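You operate a simulated robot arm through the tools that you are given. There is no shell and no other tool.

Carry out the task below with a simulated robot arm. There is one attempt and no reset: what you move stays moved.

JOB
Turn tunnel two's speed to 5, run the belt out, stop it and shut the gate.
Fine: in this order.
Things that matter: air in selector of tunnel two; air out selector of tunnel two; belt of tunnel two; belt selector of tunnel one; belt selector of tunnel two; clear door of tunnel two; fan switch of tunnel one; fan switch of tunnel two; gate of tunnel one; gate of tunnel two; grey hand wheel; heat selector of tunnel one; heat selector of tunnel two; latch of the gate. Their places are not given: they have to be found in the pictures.

Only the result counts: the job must be done as asked and must still hold three seconds after the hand-in. Knocking over, shifting, dropping, spilling or breaking anything else fails it.

ROBOT AND FRAMES
A 6-joint arm with a two-finger gripper, fixed in place. Base frame: the origin is at the foot of the arm, x ahead of it, y to its left, z up. Lengths are in cm, angles in rad, forces in N, time in s.
Its first joint turns from -2.897 to 2.897 rad. Payload 3.43 kg.
Tool frame: the origin (TCP) lies between the finger pads and is the grasp point; the fingertips stand 2 cm ahead of it; z points along the fingers, y is the line along which they close. The gripper opens to 19 cm. The gripper's body begins 24.8 cm behind the TCP.
Orientation is told as [roll, pitch, yaw] about the base's x, y, z axes, in that order, counted from this pose: with the fingers straight down and closing along the base's y, the tool's x points along the base's -x, its y along +y and its z along -z.

CONTROLS
- The arm moves only by the tool step_arm. Its argument "deltas" is a list of rows, each an object of numbers (a shift or turn left out is 0, a gripper value left out holds the last): "fingers": the finger opening in m, from 0 to 0.19; "tx", "ty", "tz": the shift along the tool's x, y, z in m; "wx", "wy", "wz": the turn, a rotation vector about the tool's x, y, z in rad. In form: [{"fingers": .., "tx": .., "ty": .., "tz": .., "wx": .., "wy": .., "wz": ..}, ...]. A call has 1 to 20 rows; each row shifts and turns the commanded pose from where the row before left it, along the tool's axes as they then stand. A row lasts 0.2 s, in which the tool goes at most 5 cm and 0.15 rad; a call with a longer step from one row to the next is refused whole, and so is a gripper value outside its range. A pose out of reach is approached as far as the arm can. The call stops where the force on the tool passes 50 N (or 10 N more than at its start, if that is more) or the arm is blocked; 0.2 s more then pass. Each finger travels about 4.5 cm/s and halts on what it meets, pressing with about 29 N; the grip force reading is that of the motor and also rises with nothing between the fingers. The clock runs only during rows and for 0.2 s after the last one: add rows that do not move to give the fingers time. The reply holds the time, the measured pose of the TCP, the force on the tool along the base axes, the opening and the grip force, in the units named above and with some noise, with the torque about the TCP (base axes, N m) and any sound that the robot's microphone picked up.
- Cameras (640 x 400 px; columns grow to the right, rows downward): "scene" is fixed at [5.03, 65.04, 158.22]; the picture's right is [-0.60, -0.80, 0.00], its down [-0.34, 0.26, -0.90] and it looks along [0.72, -0.54, -0.43] (base axes); focal length 331 px, centre (320, 200). "wrist" rides on the gripper at [7, -0.8, -28.8] in the tool frame; the picture's right is [0.12, 0.99, 0.00], its down [-0.96, 0.12, -0.25] and it looks along [-0.25, 0.03, 0.97] (tool axes); focal length 261 px, centre (320, 200).
- snapshot(camera): a new picture of that camera. No time passes.
- slide_trunk(by): slides the trunk up (or, below 0, down) by that many cm; the arm rides with it, the base frame stays. It gives what a move gives, with no picture.
- point_at(camera, pixels): for up to 12 pixels [column, row] of the newest picture of that camera ("zoom" is the newest enlarged one), the place [x, y, z] in the base frame of the surface seen there, good to about 0.2 cm. No time passes.
- zoom(camera, box): a new picture of the part [left, top, right, bottom] of that camera's present view, enlarged. No time passes.
- hand_in(): hands the job in; it is judged then, once.

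Open the gripper and draw the arm clear of the work before you hand the job in, unless the task says otherwise.

The tools are called after ">>>" by a JSON object that holds its "op" and its "data". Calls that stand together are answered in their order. step_arm: Moves the arm, as the interface text tells. Its arguments: {"type":"object","properties":{"deltas":{"type":"array","items":{"type":"object","properties":{"fingers":{"type":"number"},"tx":{"type":"number"},"ty":{"type":"number"},"tz":{"type":"number"},"wx":{"type":"number"},"wy":{"type":"number"},"wz":{"type":"number"}}}}},"required":["deltas"]} The other tools are called the same way: slide_trunk (by) slides the trunk up or down; snapshot (camera) takes a picture; point_at (camera, pixels) gives the place of the surface under pixels of a picture; zoom (camera, box) takes an enlarged picture of a part of a camera's view; hand_in () hands the job in.

At the start:

```text
time_s: 0.0
position: [58.82, 2.68, 137.7]
tool_rot: [0.0, -0.004, 0.002]
wrist_force: [0.0, 0.6, -0.4]
ft_torque: [0.0, 0.0, 0.01]
width: 19.0
finger_force: 0.1
trunk travel left (down, up): [-20.0, 4.0]
```

scene: 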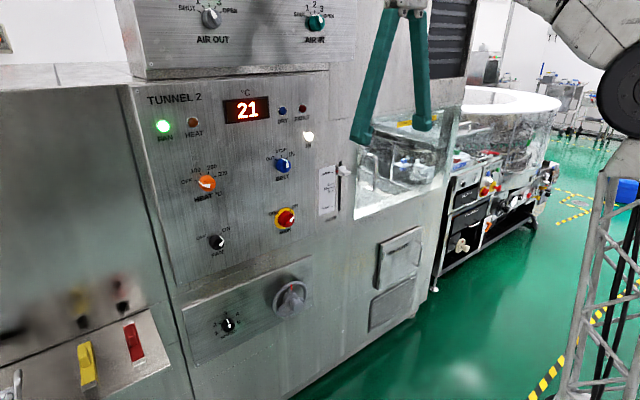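
wrist: 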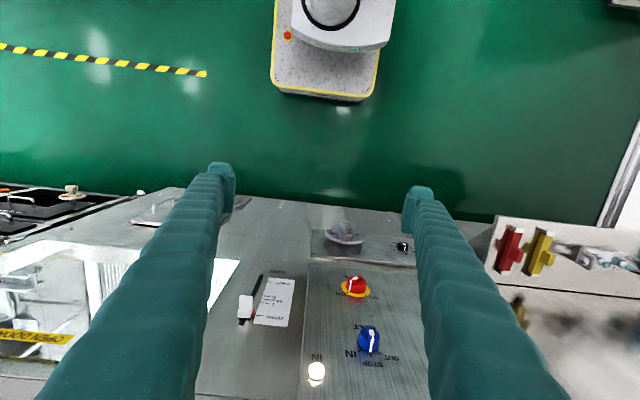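

I see tunnel 2's panel in the scene picture (BELT selector near (283,165), gate slider near (340,172), speed dial perhaps near (228,324)). I zoom in to read the labels.

>>> {"op": "zoom", "data": {"camera": "scene", "box": [140, 80, 360, 218]}}

>>> {"op": "zoom", "data": {"camera": "scene", "box": [170, 180, 360, 370]}}

>>> {"op": "zoom", "data": {"camera": "scene", "box": [280, 90, 470, 240]}}

>>> {"op": "zoom", "data": {"camera": "scene", "box": [0, 240, 180, 400]}}

```text
2.90 times, centred on (250, 149) of scene
```

zoom: 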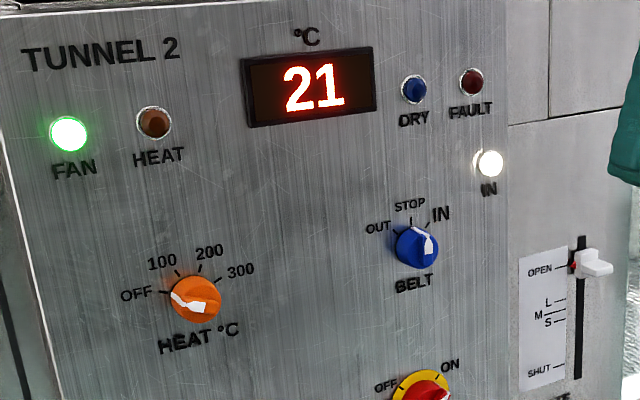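

```text
2.11 times, centred on (265, 275) of scene
```

zoom: 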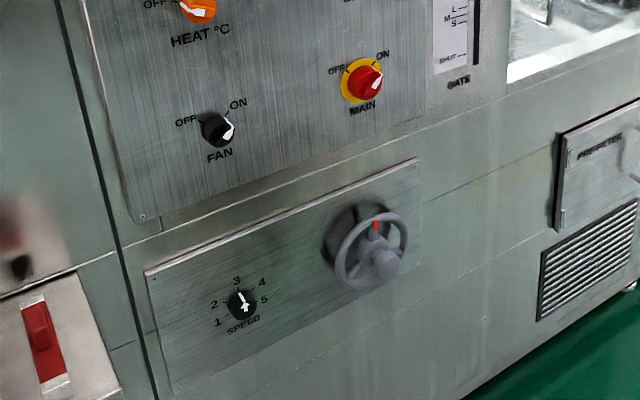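

```text
2.67 times, centred on (375, 165) of scene
```

zoom: 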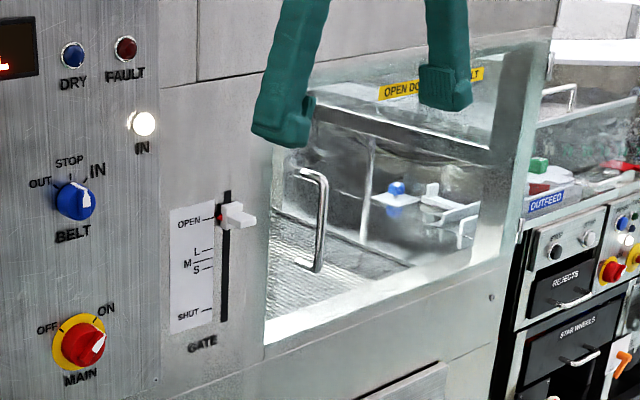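

```text
2.50 times, centred on (90, 320) of scene
```

zoom: 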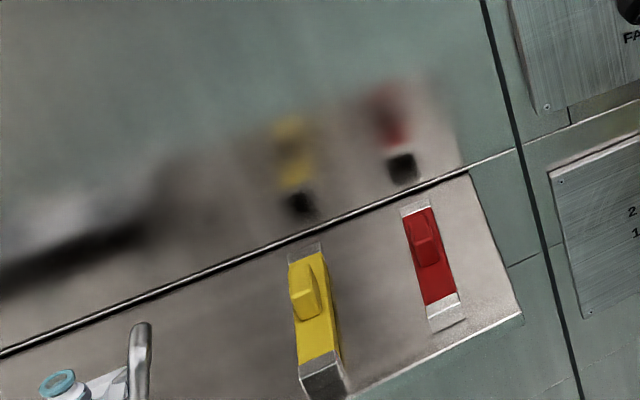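

The speed dial is at about (228,324), belt selector (283,165), gate knob (343,171). I get the places of these and of the panel plane.

>>> {"op": "zoom", "data": {"camera": "scene", "box": [196, 300, 260, 340]}}

>>> {"op": "point_at", "data": {"camera": "scene", "pixels": [[160, 240], [240, 140], [320, 260], [228, 324], [200, 340], [260, 310], [283, 165], [343, 171], [291, 298], [338, 205], [262, 180], [286, 218]]}}

>>> {"op": "zoom", "data": {"camera": "scene", "box": [316, 150, 364, 180]}}

>>> {"op": "zoom", "data": {"camera": "scene", "box": [260, 145, 308, 185]}}

```text
10.00 times, centred on (228, 320) of scene
```

zoom: 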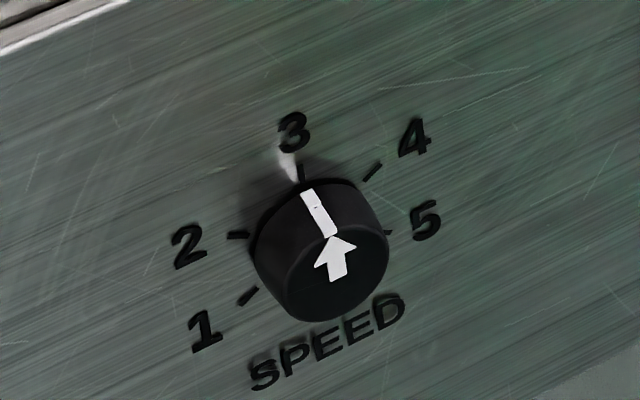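

```text
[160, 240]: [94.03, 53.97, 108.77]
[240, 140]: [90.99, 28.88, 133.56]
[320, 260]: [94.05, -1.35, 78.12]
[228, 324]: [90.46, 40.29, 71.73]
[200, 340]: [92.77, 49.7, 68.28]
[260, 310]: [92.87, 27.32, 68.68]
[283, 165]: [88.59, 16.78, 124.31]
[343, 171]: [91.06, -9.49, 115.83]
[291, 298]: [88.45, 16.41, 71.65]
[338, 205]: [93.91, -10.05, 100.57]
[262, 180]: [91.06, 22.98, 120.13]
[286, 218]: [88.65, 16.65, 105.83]
```

```text
13.33 times, centred on (340, 165) of scene
```

zoom: 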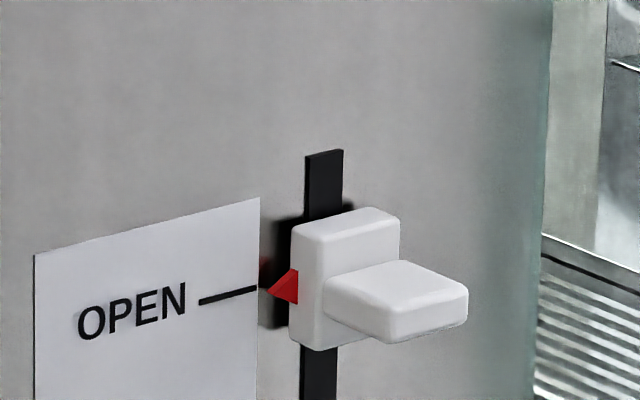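

```text
10.00 times, centred on (284, 165) of scene
```

zoom: 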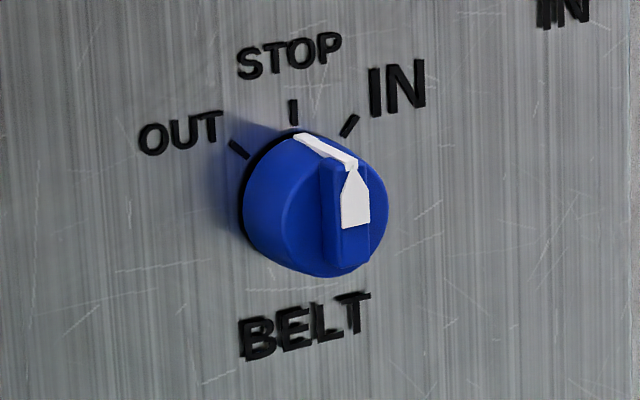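

The belt selector's pointer seems to be at STOP and the speed at 3. I measure the belt knob in this enlarged picture, then others.

>>> {"op": "point_at", "data": {"camera": "zoom", "pixels": [[340, 225], [380, 190], [300, 270], [340, 270], [292, 112], [350, 125], [238, 150], [255, 180], [360, 210], [335, 165], [340, 255], [330, 215]]}}

>>> {"op": "snapshot", "data": {"camera": "scene"}}

```text
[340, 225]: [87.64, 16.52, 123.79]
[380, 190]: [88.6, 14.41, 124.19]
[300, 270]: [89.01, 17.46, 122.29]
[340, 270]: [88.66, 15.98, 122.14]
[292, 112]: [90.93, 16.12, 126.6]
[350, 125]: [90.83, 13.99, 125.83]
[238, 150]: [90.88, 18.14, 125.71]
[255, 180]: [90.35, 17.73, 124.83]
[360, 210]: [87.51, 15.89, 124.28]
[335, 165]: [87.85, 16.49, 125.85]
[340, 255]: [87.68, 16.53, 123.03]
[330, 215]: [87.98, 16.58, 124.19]
```

```text
taken
```

scene: 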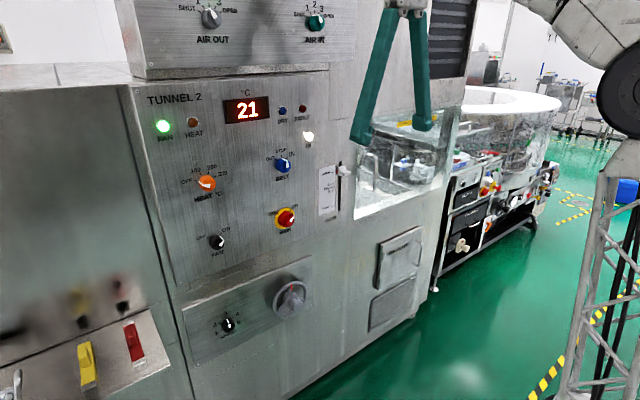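

The belt selector's ridge is vertical (STOP), centre about y=16.05, z=123.6. Now I measure the speed dial and the hand wheel next to it.

>>> {"op": "zoom", "data": {"camera": "scene", "box": [196, 300, 260, 340]}}

>>> {"op": "point_at", "data": {"camera": "zoom", "pixels": [[301, 172], [372, 172], [388, 232], [238, 236], [248, 296], [335, 270], [316, 210], [260, 270], [300, 240], [370, 260], [340, 305], [308, 195]]}}

>>> {"op": "zoom", "data": {"camera": "scene", "box": [260, 265, 324, 330]}}

>>> {"op": "point_at", "data": {"camera": "zoom", "pixels": [[300, 200], [340, 250], [200, 250], [300, 100], [420, 200], [300, 330]]}}

>>> {"op": "zoom", "data": {"camera": "scene", "box": [316, 150, 364, 180]}}

>>> {"op": "point_at", "data": {"camera": "zoom", "pixels": [[420, 275], [420, 320], [345, 220], [310, 270], [285, 290], [325, 160], [370, 250], [335, 300], [460, 290], [350, 290], [320, 380], [240, 295]]}}

```text
10.00 times, centred on (228, 320) of scene
```

zoom: 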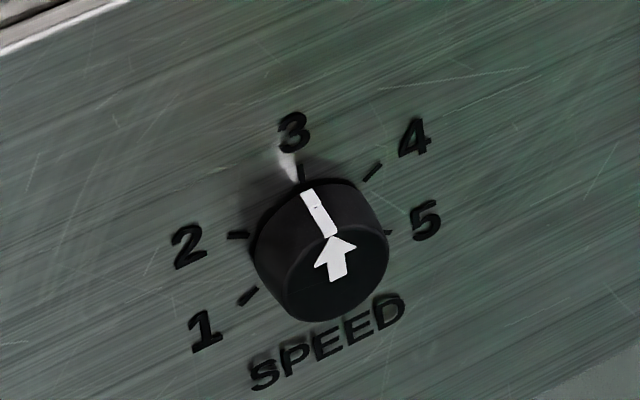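

```text
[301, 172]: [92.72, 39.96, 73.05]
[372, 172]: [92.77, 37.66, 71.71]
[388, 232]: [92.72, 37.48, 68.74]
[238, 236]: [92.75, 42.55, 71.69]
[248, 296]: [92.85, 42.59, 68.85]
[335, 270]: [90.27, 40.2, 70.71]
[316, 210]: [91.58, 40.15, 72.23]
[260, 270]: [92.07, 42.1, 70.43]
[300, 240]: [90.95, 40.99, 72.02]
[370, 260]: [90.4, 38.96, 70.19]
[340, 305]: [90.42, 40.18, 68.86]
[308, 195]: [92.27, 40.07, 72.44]
```

```text
6.15 times, centred on (292, 298) of scene
```

zoom: 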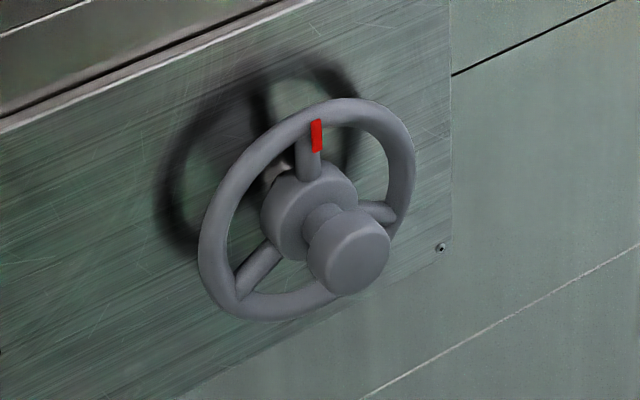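

```text
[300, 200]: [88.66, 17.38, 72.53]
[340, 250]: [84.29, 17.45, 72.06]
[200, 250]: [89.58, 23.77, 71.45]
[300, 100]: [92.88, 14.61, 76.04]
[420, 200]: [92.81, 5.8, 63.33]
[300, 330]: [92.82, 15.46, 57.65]
```

```text
13.33 times, centred on (340, 165) of scene
```

zoom: 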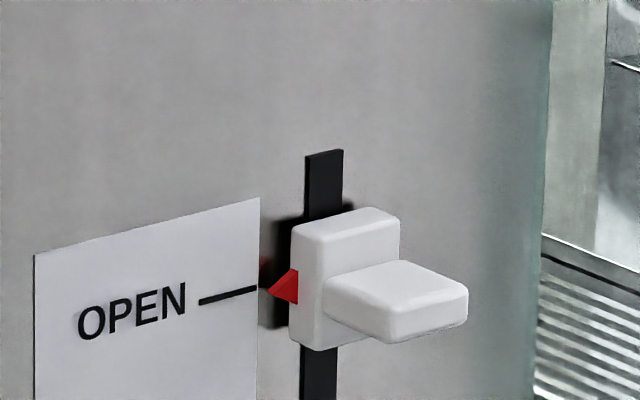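

```text
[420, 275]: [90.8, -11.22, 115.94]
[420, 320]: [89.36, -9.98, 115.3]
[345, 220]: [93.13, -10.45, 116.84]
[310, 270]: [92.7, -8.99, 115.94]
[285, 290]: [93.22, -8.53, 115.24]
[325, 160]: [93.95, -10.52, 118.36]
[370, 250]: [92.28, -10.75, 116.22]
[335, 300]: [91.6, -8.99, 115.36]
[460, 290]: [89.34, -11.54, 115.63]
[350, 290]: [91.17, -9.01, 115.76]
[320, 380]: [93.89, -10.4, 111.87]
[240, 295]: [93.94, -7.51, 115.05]
```

Speed dial centre ≈(y 40.05, z 70.2), ticks 60° apart; the gate knob sits at y≈-10.4, z≈115.5. I check surrounding protrusions before moving.

>>> {"op": "point_at", "data": {"camera": "scene", "pixels": [[200, 45], [180, 70], [60, 180], [130, 200], [85, 365], [135, 340], [150, 330], [40, 370], [15, 380], [110, 100], [60, 75], [415, 170]]}}

>>> {"op": "zoom", "data": {"camera": "wrist", "box": [220, 190, 640, 400]}}

```text
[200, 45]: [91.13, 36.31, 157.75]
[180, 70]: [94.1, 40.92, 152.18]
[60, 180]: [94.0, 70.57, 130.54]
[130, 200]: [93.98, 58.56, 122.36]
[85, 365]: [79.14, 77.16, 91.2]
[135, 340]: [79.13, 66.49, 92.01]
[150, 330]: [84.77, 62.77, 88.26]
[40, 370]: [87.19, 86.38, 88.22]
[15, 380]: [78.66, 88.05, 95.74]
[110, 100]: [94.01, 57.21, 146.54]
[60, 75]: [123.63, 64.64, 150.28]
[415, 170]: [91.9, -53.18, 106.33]
```

```text
1.52 times, centred on (430, 295) of wrist
```

zoom: 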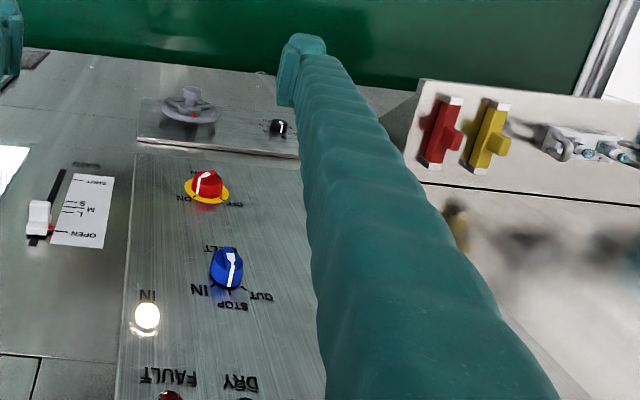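

Nothing protrudes near x<84 in the working region apart from the shelf at y>60. I bring the tool a bit forward and down, narrow the fingers, and start turning it to point along +x.

>>> {"op": "step_arm", "data": {"deltas": [{"fingers": 0.08, "tx": -0.04}, {"tx": -0.04}, {"tx": -0.04, "tz": 0.03}, {"tz": 0.04}, {"tz": 0.04}, {"tz": 0.04}, {"wy": -0.14}, {"wy": -0.14}, {"wy": -0.14}, {"wy": -0.14}, {"wy": -0.14}]}}

```text
time_s: 2.4
position: [70.7, 2.76, 121.28]
tool_rot: [0.0, -0.705, 0.0]
wrist_force: [1.1, 0.5, -0.2]
ft_torque: [0.02, 0.12, -0.03]
width: 7.99
finger_force: 0.1
out of reach, approached as far as the arm can: row 2
trunk travel left (down, up): [-20.0, 4.0]
```

The pose follows as expected. I finish the turn to horizontal.

>>> {"op": "step_arm", "data": {"deltas": [{"wy": -0.14}, {"wy": -0.14}, {"wy": -0.14}, {"wy": -0.14}, {"wy": -0.14}, {"wy": -0.14}, {"wy": -0.026}, {}]}}

>>> {"op": "snapshot", "data": {"camera": "wrist"}}

>>> {"op": "snapshot", "data": {"camera": "scene"}}

```text
time_s: 4.2
position: [71.94, 2.6, 123.39]
tool_rot: [-0.012, -1.565, 0.012]
wrist_force: [0.9, -0.1, -0.2]
ft_torque: [-0.04, -0.01, 0.0]
width: 7.99
finger_force: 0.1
out of reach, approached as far as the arm can: row 4, 5, 6, 7
trunk travel left (down, up): [-20.0, 4.0]
```

```text
taken
```

wrist: 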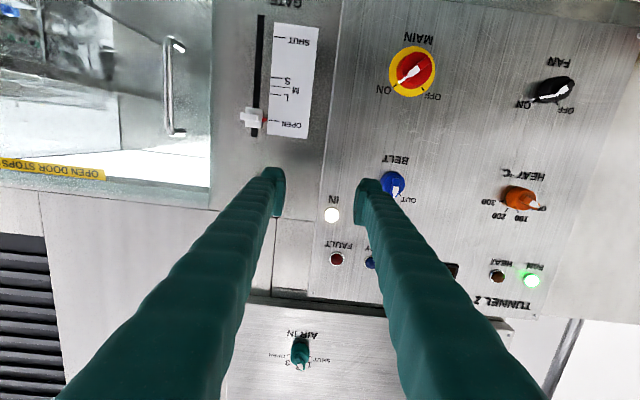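

```text
taken
```

scene: 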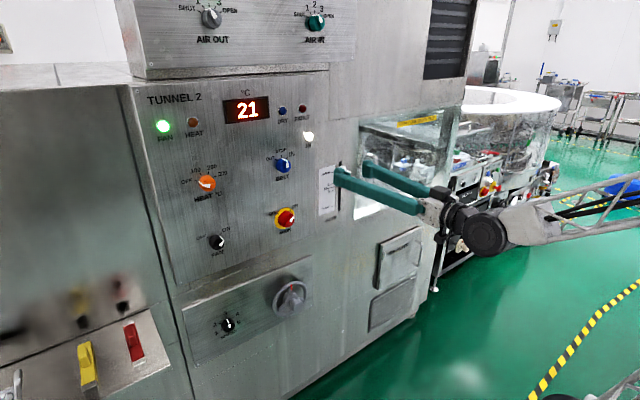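

A yellow sign "OPEN DOOR STOPS…" is on the clear door at (55,168). I zoom on the door, the sign and the gate slider.

>>> {"op": "zoom", "data": {"camera": "wrist", "box": [0, 0, 220, 220]}}

>>> {"op": "zoom", "data": {"camera": "wrist", "box": [220, 0, 340, 150]}}

>>> {"op": "zoom", "data": {"camera": "scene", "box": [340, 90, 480, 220]}}

```text
1.82 times, centred on (110, 110) of wrist
```

zoom: 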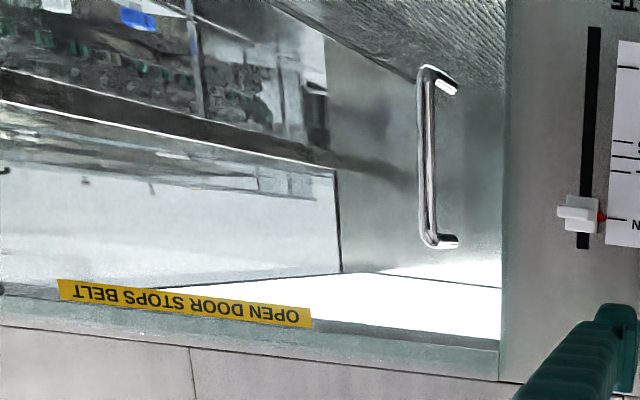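

```text
2.67 times, centred on (280, 75) of wrist
```

zoom: 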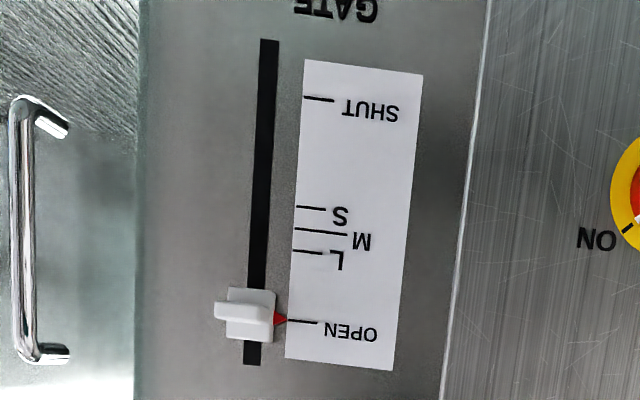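

```text
3.08 times, centred on (410, 155) of scene
```

zoom: 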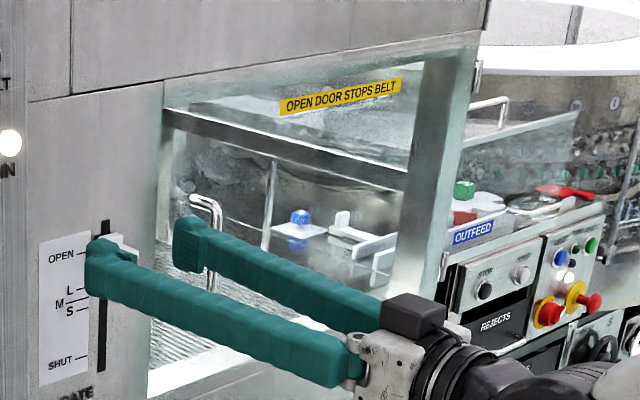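

The clear door has its handle near its left edge; I check whether it is flush (closed) by measuring the sign, the frame and the handle.

>>> {"op": "point_at", "data": {"camera": "wrist", "pixels": [[90, 172], [20, 163], [167, 90], [180, 46], [178, 132], [200, 150], [170, 195], [100, 200], [30, 180], [150, 150], [205, 60], [60, 120]]}}

>>> {"op": "point_at", "data": {"camera": "zoom", "pixels": [[300, 105], [395, 88], [420, 200], [478, 75], [446, 265], [220, 120], [170, 105], [160, 380], [200, 200], [270, 220], [210, 340], [320, 300]]}}

```text
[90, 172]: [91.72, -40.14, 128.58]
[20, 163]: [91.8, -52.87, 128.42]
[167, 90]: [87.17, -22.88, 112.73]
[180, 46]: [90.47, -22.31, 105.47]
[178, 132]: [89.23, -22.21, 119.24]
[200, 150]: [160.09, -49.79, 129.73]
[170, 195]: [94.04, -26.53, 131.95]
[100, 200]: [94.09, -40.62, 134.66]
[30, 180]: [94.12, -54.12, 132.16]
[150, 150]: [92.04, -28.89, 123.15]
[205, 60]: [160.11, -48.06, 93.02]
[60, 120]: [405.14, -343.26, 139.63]
```

```text
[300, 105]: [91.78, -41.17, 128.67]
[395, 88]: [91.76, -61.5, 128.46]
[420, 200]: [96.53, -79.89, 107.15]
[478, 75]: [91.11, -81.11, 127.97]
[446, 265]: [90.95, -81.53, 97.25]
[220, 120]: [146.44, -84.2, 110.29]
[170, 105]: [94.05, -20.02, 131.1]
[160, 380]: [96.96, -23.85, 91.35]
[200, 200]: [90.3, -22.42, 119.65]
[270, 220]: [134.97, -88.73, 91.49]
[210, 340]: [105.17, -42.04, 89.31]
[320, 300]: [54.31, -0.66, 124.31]
```

The sign and the door face lie at a constant x≈91.75, so the door is closed. Now I carry the tool to in front of the speed dial at (78, 40, 70.2), opening the fingers to 9 cm.

>>> {"op": "step_arm", "data": {"deltas": [{"fingers": 0.09, "tz": 0.03}, {"tz": 0.03}, {"tx": 0.04, "ty": 0.028}, {"tx": 0.04, "ty": 0.028}, {"tx": 0.04, "ty": 0.028}, {"tx": 0.04, "ty": 0.028}, {"tx": 0.04, "ty": 0.028}, {"tx": 0.04, "ty": 0.028}, {"tx": 0.04, "ty": 0.028}, {"tx": 0.04, "ty": 0.028}, {"tx": 0.04, "ty": 0.028}, {"tx": 0.04, "ty": 0.028}, {"tx": 0.04, "ty": 0.028}, {"tx": 0.04, "ty": 0.028}, {"tx": 0.03, "ty": 0.03}, {}]}}

>>> {"op": "snapshot", "data": {"camera": "wrist"}}

>>> {"op": "snapshot", "data": {"camera": "scene"}}

```text
time_s: 7.6
position: [83.61, 41.71, 78.25]
tool_rot: [0.071, -1.569, -0.071]
wrist_force: [-0.2, 0.0, -0.1]
ft_torque: [-0.02, -0.01, 0.0]
width: 9.01
finger_force: 0.0
out of reach, approached as far as the arm can: row 4, 5, 6, 7, 8, 9
trunk travel left (down, up): [-20.0, 4.0]
```

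```text
taken
```

wrist: 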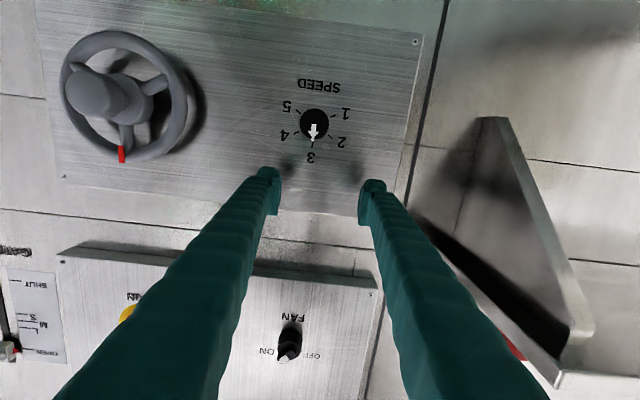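

```text
taken
```

scene: 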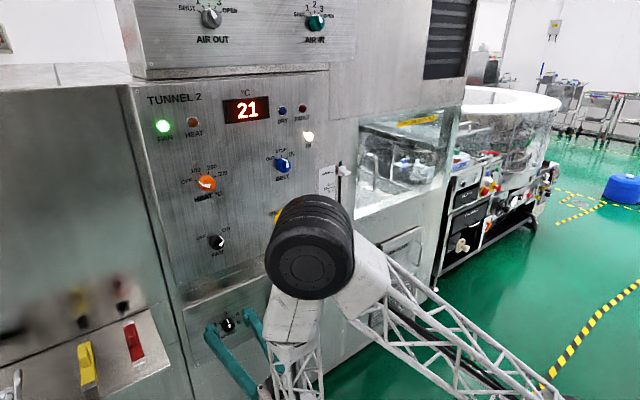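

The pose ended at (83.6, 41.7, 78.3). The elbow appears at (310,245) in the scene; I check how far it is from the panel and where the fingertips are.

>>> {"op": "point_at", "data": {"camera": "scene", "pixels": [[310, 245], [350, 250], [275, 240], [310, 200], [212, 328], [250, 320], [300, 330], [245, 385]]}}

>>> {"op": "point_at", "data": {"camera": "wrist", "pixels": [[313, 124], [312, 118], [270, 185], [372, 195], [530, 210], [575, 330], [110, 95]]}}

```text
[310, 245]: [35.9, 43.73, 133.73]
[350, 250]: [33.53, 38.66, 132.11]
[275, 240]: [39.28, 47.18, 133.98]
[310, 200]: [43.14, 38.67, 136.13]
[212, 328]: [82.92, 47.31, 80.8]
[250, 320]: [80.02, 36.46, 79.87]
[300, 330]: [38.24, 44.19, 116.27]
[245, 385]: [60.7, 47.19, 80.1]
```

```text
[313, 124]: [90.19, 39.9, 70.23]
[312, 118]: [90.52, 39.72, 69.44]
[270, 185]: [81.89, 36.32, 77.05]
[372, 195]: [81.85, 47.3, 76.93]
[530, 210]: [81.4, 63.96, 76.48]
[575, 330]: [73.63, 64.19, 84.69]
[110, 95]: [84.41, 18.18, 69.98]
```

The elbow is well clear (x≈36–43) and the dial centre reads (90.2, 39.95, 70.2). I align with the dial while keeping x, then turn the wrist back by 60° for the grip.

>>> {"op": "step_arm", "data": {"deltas": [{"tx": 0.027, "ty": -0.006}, {"tx": 0.027, "ty": -0.006}, {"tx": 0.0265, "ty": -0.005}, {"wz": -0.15}, {"wz": -0.15}, {"wz": -0.15}, {"wz": -0.15}, {"wz": -0.15}, {"wz": -0.15}, {"wz": -0.147}, {}]}}

>>> {"op": "snapshot", "data": {"camera": "wrist"}}

>>> {"op": "snapshot", "data": {"camera": "scene"}}

```text
time_s: 10.0
position: [83.67, 40.35, 69.86]
tool_rot: [-1.568, -0.524, 1.57]
wrist_force: [0.0, 0.6, 0.0]
ft_torque: [-0.02, 0.0, -0.02]
width: 9.0
finger_force: 0.0
trunk travel left (down, up): [-20.0, 4.0]
```

```text
taken
```

wrist: 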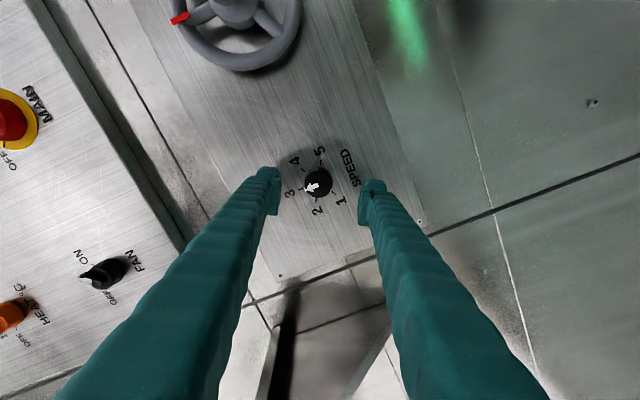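

```text
taken
```

scene: 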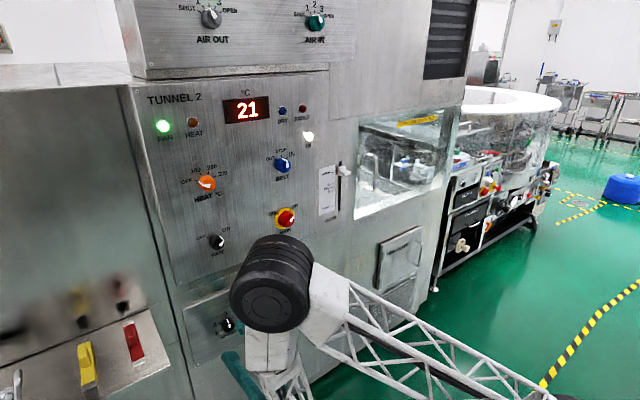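

The fingers straddle the dial correctly at −60° (dial at (318,183) between the fingertips). I correct the small offset and move in to x≈90.3.

>>> {"op": "step_arm", "data": {"deltas": [{"tx": 0.001, "ty": -0.0045}, {"tz": 0.022}, {"tz": 0.022}, {"tz": 0.022}, {}]}}

>>> {"op": "snapshot", "data": {"camera": "wrist"}}

```text
time_s: 11.2
position: [90.39, 39.89, 70.01]
tool_rot: [-1.57, -0.524, 1.57]
wrist_force: [0.2, -1.0, 1.0]
ft_torque: [0.02, 0.01, -0.03]
width: 9.03
finger_force: 0.0
trunk travel left (down, up): [-20.0, 4.0]
```

```text
taken
```

wrist: 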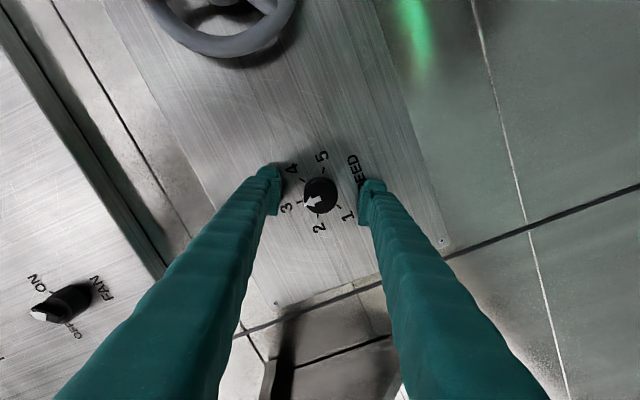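

Well centred. I close the fingers on the dial.

>>> {"op": "step_arm", "data": {"deltas": [{"tx": -0.0015, "ty": -0.001, "fingers": 0.06}, {"fingers": 0.03}, {}, {}, {}, {}]}}

```text
time_s: 12.6
position: [90.41, 40.02, 70.01]
tool_rot: [-1.567, -0.525, 1.57]
wrist_force: [4.2, 5.9, -15.7]
ft_torque: [0.04, 0.13, 0.06]
width: 3.87
finger_force: 45.3
trunk travel left (down, up): [-20.0, 4.0]
```

Gripped at 3.87 cm with a small side force along tool y; I ease that by 1 mm and turn the dial +120° clockwise.

>>> {"op": "step_arm", "data": {"deltas": [{"ty": 0.001}, {"wz": 0.1}, {"wz": 0.14}, {"wz": 0.14}, {"wz": 0.14}]}}

>>> {"op": "snapshot", "data": {"camera": "wrist"}}

```text
time_s: 13.8
position: [90.37, 40.04, 70.09]
tool_rot: [-1.567, -1.047, 1.565]
wrist_force: [4.3, 4.1, -20.0]
ft_torque: [0.04, 0.12, 0.12]
width: 3.82
finger_force: 45.2
trunk travel left (down, up): [-20.0, 4.0]
```

```text
taken
```

wrist: 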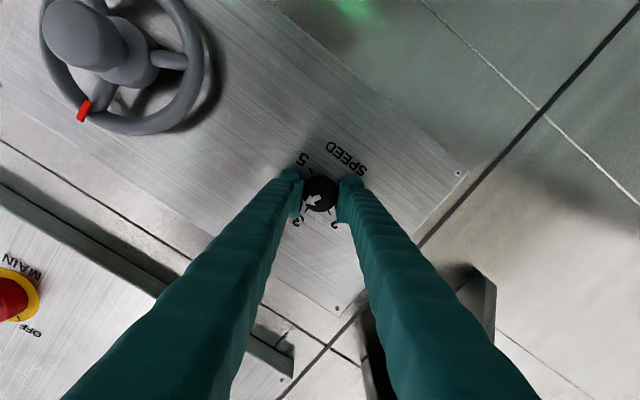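

I zoom to verify the dial follows the fingers.

>>> {"op": "zoom", "data": {"camera": "wrist", "box": [270, 135, 390, 235]}}

```text
4.00 times, centred on (330, 185) of wrist
```

zoom: 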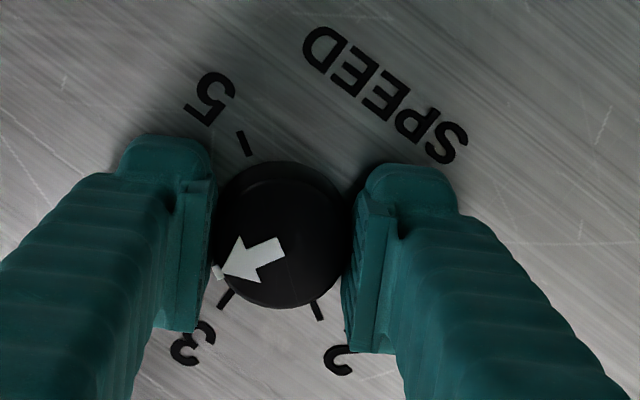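

The arrow has moved about 30° past 3, following the grip. I continue the remaining 90°.

>>> {"op": "step_arm", "data": {"deltas": [{"wz": 0.13}, {"wz": 0.13}, {"wz": 0.13}, {"wz": 0.13}, {"wz": 0.13}, {"wz": 0.13}, {"wz": 0.13}, {"wz": 0.13}, {"wz": 0.13}, {"wz": 0.13}, {"wz": 0.13}, {"wz": 0.13}, {}]}}

>>> {"op": "zoom", "data": {"camera": "wrist", "box": [250, 125, 400, 245]}}

>>> {"op": "snapshot", "data": {"camera": "scene"}}

```text
time_s: 16.6
position: [90.37, 39.89, 70.09]
tool_rot: [1.567, -0.537, -1.57]
wrist_force: [-24.7, -26.4, -29.3]
ft_torque: [-0.06, 0.34, -0.4]
width: 3.83
finger_force: 45.1
trunk travel left (down, up): [-20.0, 4.0]
```

```text
3.33 times, centred on (325, 185) of wrist
```

zoom: 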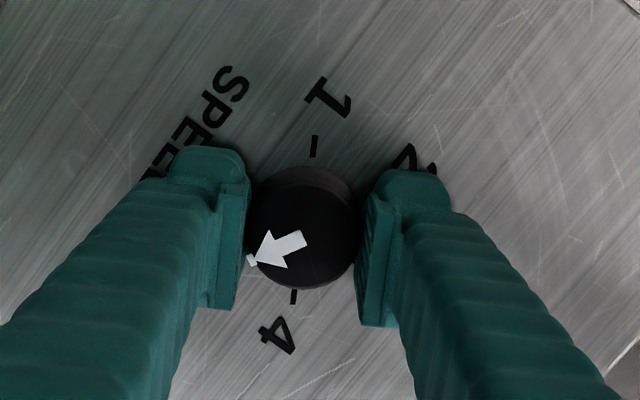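

```text
taken
```

scene: 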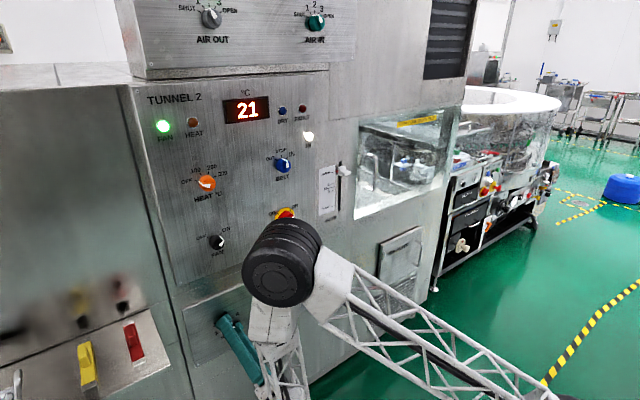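

The dial has turned ~119° and the arrow points toward where 5 is (behind the left finger). I open the fingers and back off to see it.

>>> {"op": "step_arm", "data": {"deltas": [{"fingers": 0.09}, {}, {}, {"tz": -0.03}, {"tz": -0.04}, {}]}}

>>> {"op": "zoom", "data": {"camera": "wrist", "box": [250, 125, 400, 245]}}

```text
time_s: 18.0
position: [83.37, 40.23, 70.06]
tool_rot: [1.569, -0.538, -1.57]
wrist_force: [1.3, -0.1, 0.2]
ft_torque: [0.0, -0.02, -0.02]
width: 9.02
finger_force: 0.1
trunk travel left (down, up): [-20.0, 4.0]
```

```text
3.33 times, centred on (325, 185) of wrist
```

zoom: 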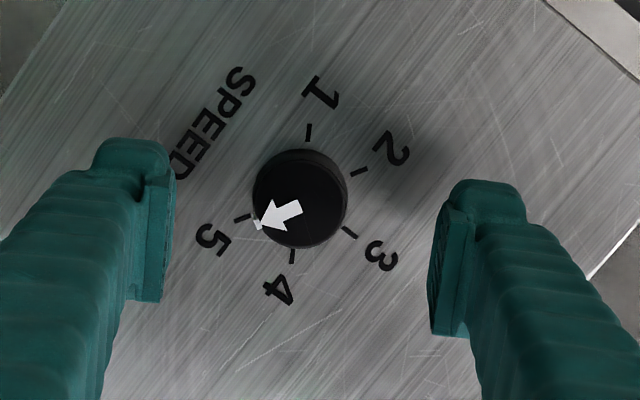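

The arrow points at about 5. I turn the wrist back to zero and look again from a cleaner angle, before leaving the dial.

>>> {"op": "step_arm", "data": {"deltas": [{"fingers": 0.12, "wz": -0.147}, {"wz": -0.147}, {"wz": -0.148}, {"wz": -0.148}, {"wz": -0.148}, {"wz": -0.148}, {"wz": -0.147}, {"tz": -0.03, "tx": -0.03}, {"tx": -0.05}, {"tx": -0.05}, {}]}}

>>> {"op": "snapshot", "data": {"camera": "wrist"}}

>>> {"op": "snapshot", "data": {"camera": "scene"}}

```text
time_s: 20.4
position: [80.62, 40.1, 83.35]
tool_rot: [0.419, -1.571, -0.414]
wrist_force: [-0.2, 0.4, 0.5]
ft_torque: [-0.05, 0.0, -0.01]
width: 12.0
finger_force: 0.1
trunk travel left (down, up): [-20.0, 4.0]
```

```text
taken
```

wrist: 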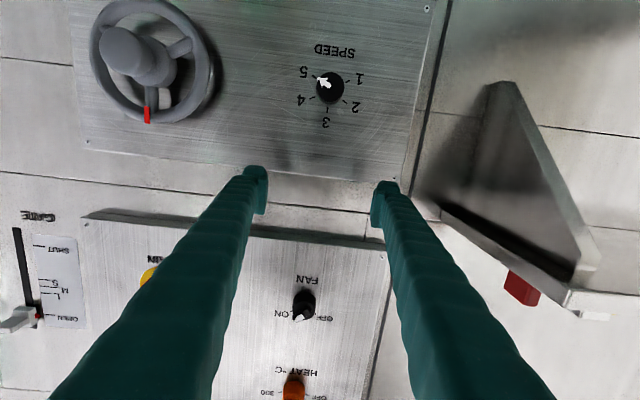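

```text
taken
```

scene: 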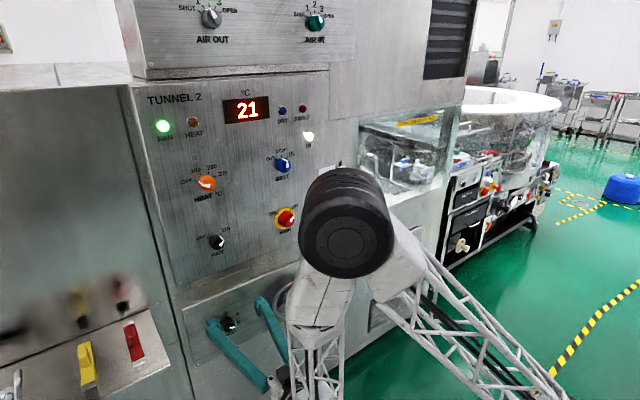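

I enlarge the dial in both views to judge the pointer.

>>> {"op": "zoom", "data": {"camera": "wrist", "box": [290, 55, 370, 120]}}

>>> {"op": "point_at", "data": {"camera": "zoom", "pixels": [[230, 160], [320, 200], [260, 190], [380, 170], [410, 250], [260, 320], [280, 120]]}}

>>> {"op": "zoom", "data": {"camera": "scene", "box": [196, 300, 260, 340]}}

```text
6.15 times, centred on (330, 88) of wrist
```

zoom: 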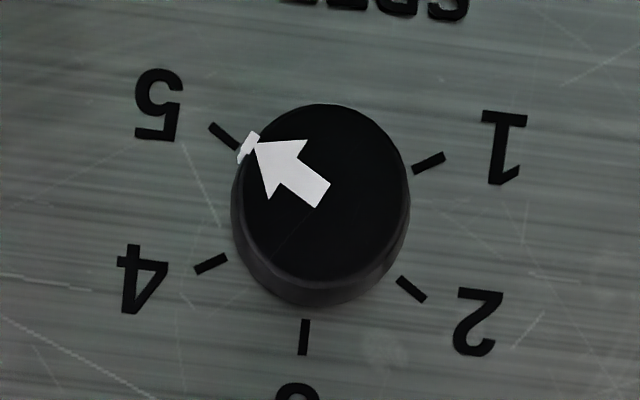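

```text
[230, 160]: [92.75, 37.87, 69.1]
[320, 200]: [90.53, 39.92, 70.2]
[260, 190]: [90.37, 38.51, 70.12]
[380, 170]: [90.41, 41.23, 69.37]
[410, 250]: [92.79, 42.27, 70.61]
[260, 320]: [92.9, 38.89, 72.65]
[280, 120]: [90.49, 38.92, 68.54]
```

```text
10.00 times, centred on (228, 320) of scene
```

zoom: 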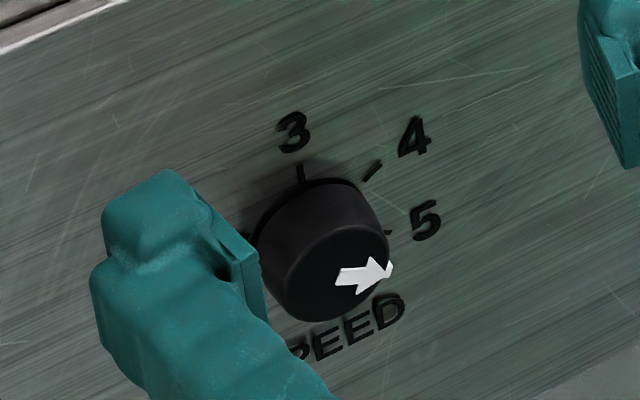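

The pointer lines up with 5. Next I move up to in front of the belt selector at about (82.6, 16.05, 123.6).

>>> {"op": "step_arm", "data": {"deltas": [{"fingers": 0.09, "tz": 0.02}, {"tx": -0.0365, "ty": -0.022}, {"tx": -0.0365, "ty": -0.022}, {"tx": -0.0365, "ty": -0.022}, {"tx": -0.0365, "ty": -0.022}, {"tx": -0.0365, "ty": -0.022}, {"tx": -0.0365, "ty": -0.022}, {"tx": -0.0365, "ty": -0.022}, {"tx": -0.0365, "ty": -0.022}, {"tx": -0.0365, "ty": -0.022}, {"tx": -0.0365, "ty": -0.022}, {"tx": -0.0365, "ty": -0.022}, {}]}}

>>> {"op": "snapshot", "data": {"camera": "wrist"}}

>>> {"op": "snapshot", "data": {"camera": "scene"}}

```text
time_s: 23.2
position: [82.72, 15.81, 123.65]
tool_rot: [0.536, -1.57, -0.536]
wrist_force: [-0.1, 0.6, -0.1]
ft_torque: [-0.03, -0.02, -0.02]
width: 9.01
finger_force: 0.1
trunk travel left (down, up): [-20.0, 4.0]
```

```text
taken
```

wrist: 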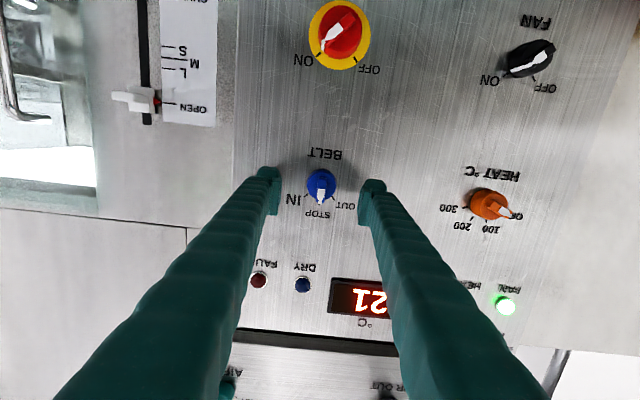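

```text
taken
```

scene: 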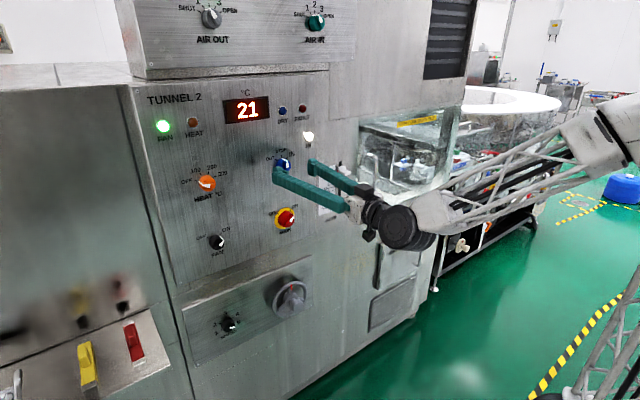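

Fingers straddle the belt selector at STOP (320,187). Before turning it I take a reference look at the belt through the clear door.

>>> {"op": "zoom", "data": {"camera": "scene", "box": [350, 100, 470, 220]}}

>>> {"op": "zoom", "data": {"camera": "wrist", "box": [0, 0, 240, 220]}}

>>> {"op": "zoom", "data": {"camera": "scene", "box": [250, 120, 370, 220]}}

```text
3.33 times, centred on (410, 160) of scene
```

zoom: 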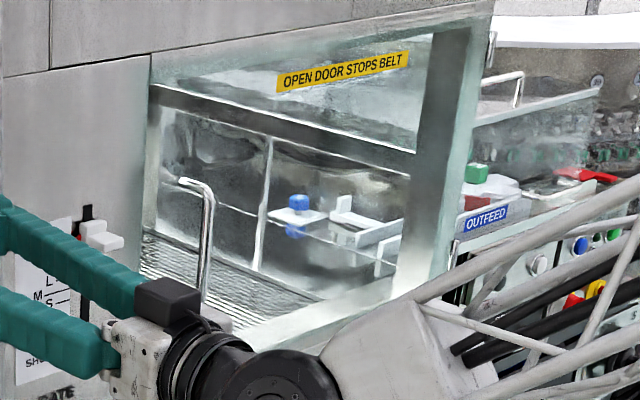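

```text
1.82 times, centred on (120, 110) of wrist
```

zoom: 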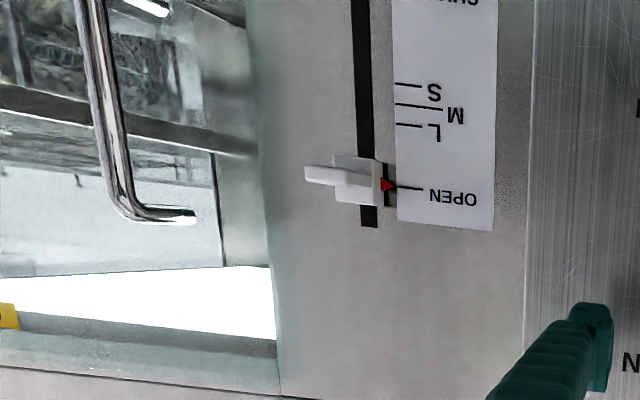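

```text
4.00 times, centred on (310, 170) of scene
```

zoom: 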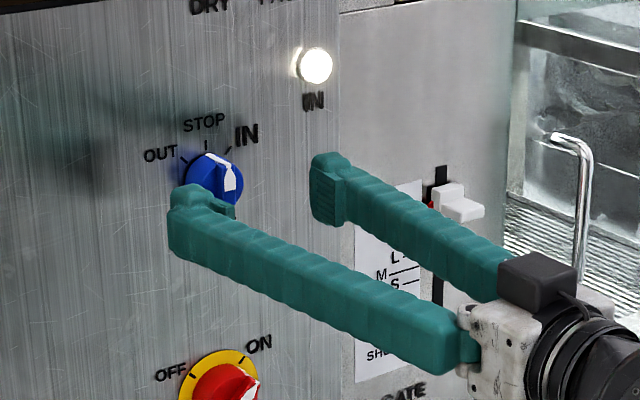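

The IN lamp is lit and the mat-like belt is visible. I move in on the belt knob to x≈88.5 and close.

>>> {"op": "step_arm", "data": {"deltas": [{"ty": 0.0025}, {"tz": 0.029}, {"tz": 0.029}, {"fingers": 0.05}, {"fingers": 0.025}, {}, {}, {}]}}

>>> {"op": "zoom", "data": {"camera": "wrist", "box": [240, 120, 400, 240]}}

```text
time_s: 25.0
position: [88.36, 15.89, 123.56]
tool_rot: [0.614, -1.568, -0.61]
wrist_force: [3.2, 3.0, 0.6]
ft_torque: [-0.02, -0.02, 0.01]
width: 3.84
finger_force: 44.7
trunk travel left (down, up): [-20.0, 4.0]
```

```text
3.33 times, centred on (320, 180) of wrist
```

zoom: 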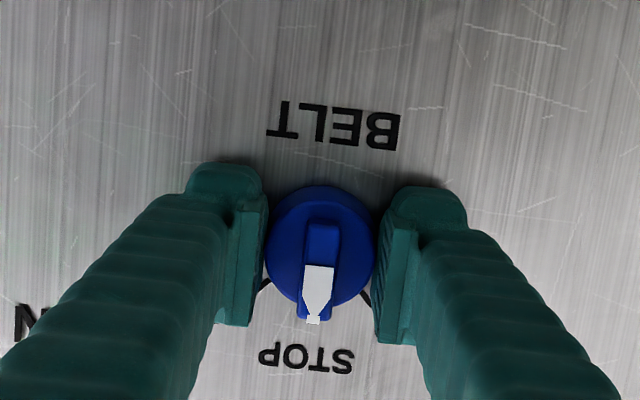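

Firm grip, pointer at STOP. I turn it counter-clockwise by 45° to OUT.

>>> {"op": "step_arm", "data": {"deltas": [{"wz": -0.13}, {"wz": -0.13}, {"wz": -0.13}, {"wz": -0.13}, {"wz": -0.13}, {"wz": -0.135}]}}

>>> {"op": "zoom", "data": {"camera": "wrist", "box": [240, 120, 400, 240]}}

>>> {"op": "snapshot", "data": {"camera": "scene"}}

>>> {"op": "zoom", "data": {"camera": "scene", "box": [350, 100, 470, 220]}}

```text
time_s: 26.4
position: [88.29, 15.99, 123.54]
tool_rot: [-1.571, -0.784, 1.57]
wrist_force: [22.1, 4.5, 15.9]
ft_torque: [0.05, -0.15, 0.08]
width: 3.79
finger_force: 44.7
trunk travel left (down, up): [-20.0, 4.0]
```

```text
3.33 times, centred on (320, 180) of wrist
```

zoom: 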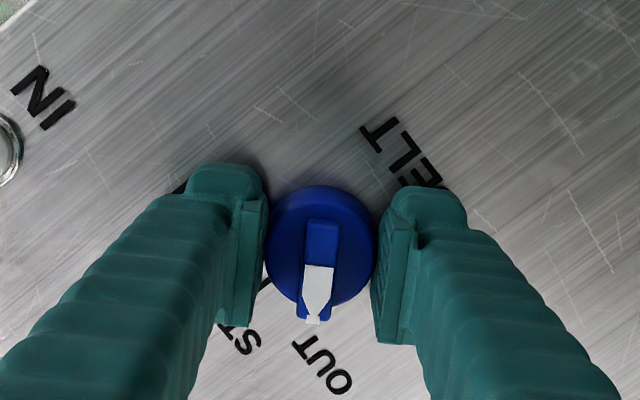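

```text
taken
```

scene: 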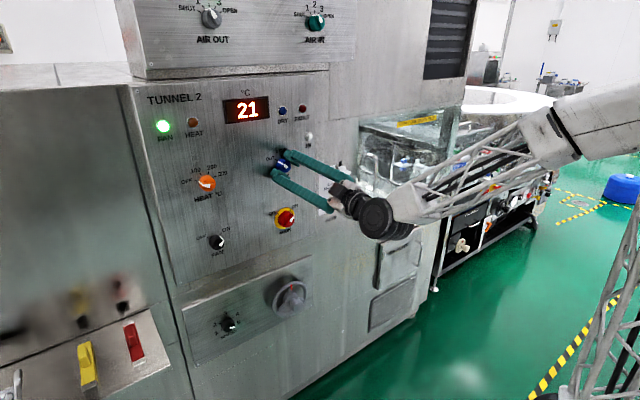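

```text
3.33 times, centred on (410, 160) of scene
```

zoom: 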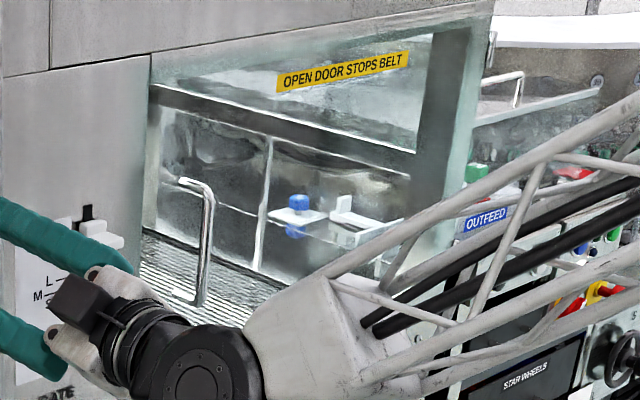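

The IN lamp went dark, so the belt left its IN end and is running out. I wait in place and watch.

>>> {"op": "step_arm", "data": {"deltas": [{}, {}, {}, {}, {}]}}

>>> {"op": "zoom", "data": {"camera": "scene", "box": [350, 100, 470, 220]}}

>>> {"op": "zoom", "data": {"camera": "scene", "box": [140, 80, 340, 205]}}

>>> {"op": "snapshot", "data": {"camera": "wrist"}}

```text
time_s: 27.6
position: [88.24, 15.96, 123.56]
tool_rot: [-1.571, -0.787, 1.57]
wrist_force: [22.9, 0.2, 25.0]
ft_torque: [-0.01, -0.14, 0.12]
width: 3.8
finger_force: 44.8
trunk travel left (down, up): [-20.0, 4.0]
```

```text
3.33 times, centred on (410, 160) of scene
```

zoom: 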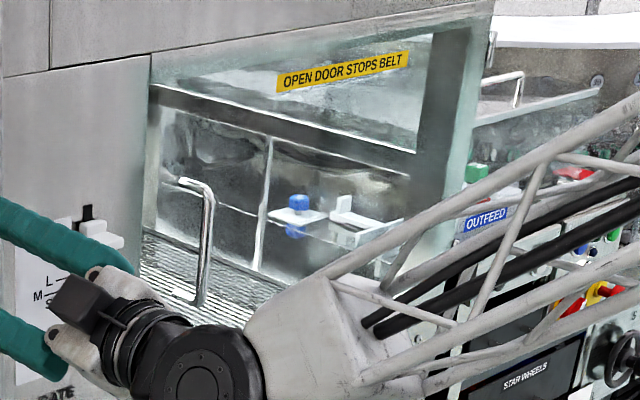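

```text
3.20 times, centred on (240, 142) of scene
```

zoom: 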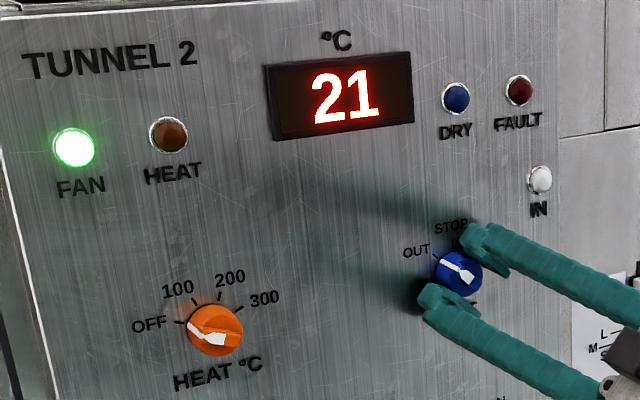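

```text
taken
```

wrist: 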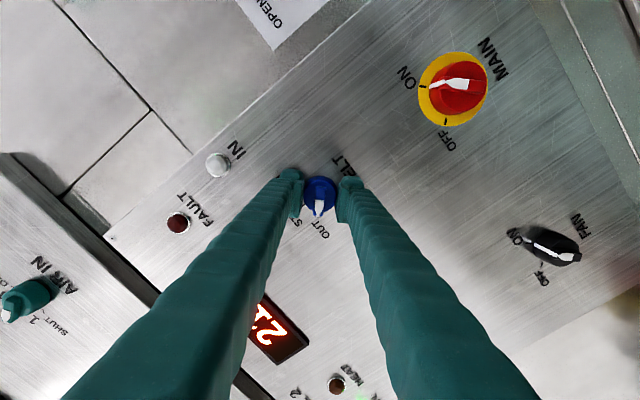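

The IN lamp is dark and the knob is at OUT; no OUT lamp is seen. I wait 4 s more and compare the belt view.

>>> {"op": "step_arm", "data": {"deltas": [{}, {}, {}, {}, {}, {}, {}, {}, {}, {}, {}, {}, {}, {}, {}, {}, {}, {}, {}, {}]}}

>>> {"op": "zoom", "data": {"camera": "scene", "box": [365, 150, 435, 205]}}

>>> {"op": "zoom", "data": {"camera": "scene", "box": [350, 70, 640, 250]}}

>>> {"op": "zoom", "data": {"camera": "scene", "box": [0, 60, 360, 280]}}

```text
time_s: 31.8
position: [88.21, 15.99, 123.49]
tool_rot: [-1.572, -0.786, 1.571]
wrist_force: [11.6, -5.2, 24.7]
ft_torque: [0.0, -0.23, -0.05]
width: 3.79
finger_force: 45.3
trunk travel left (down, up): [-20.0, 4.0]
```

```text
7.27 times, centred on (400, 178) of scene
```

zoom: 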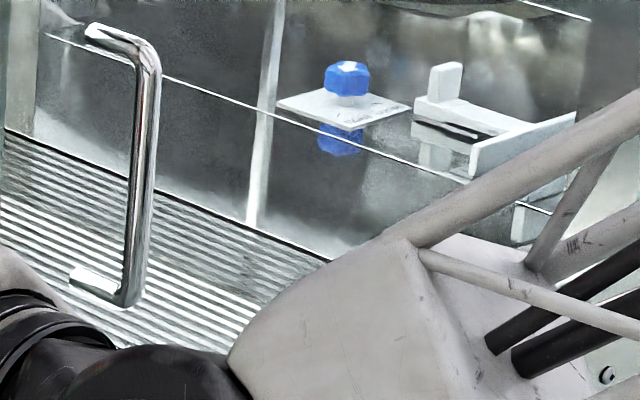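

```text
2.21 times, centred on (495, 160) of scene
```

zoom: 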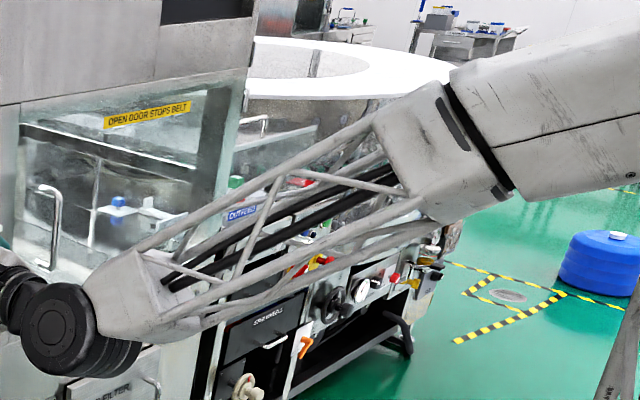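

```text
1.78 times, centred on (180, 170) of scene
```

zoom: 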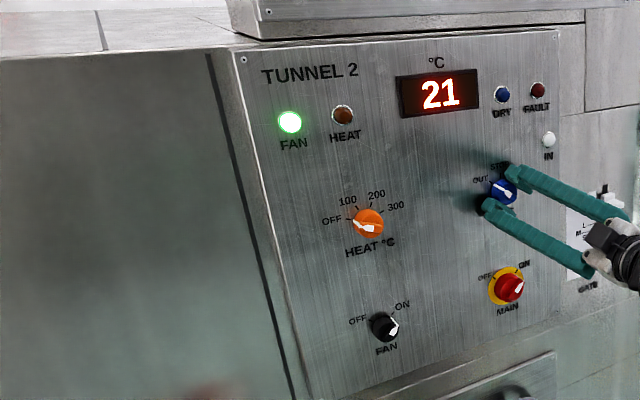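

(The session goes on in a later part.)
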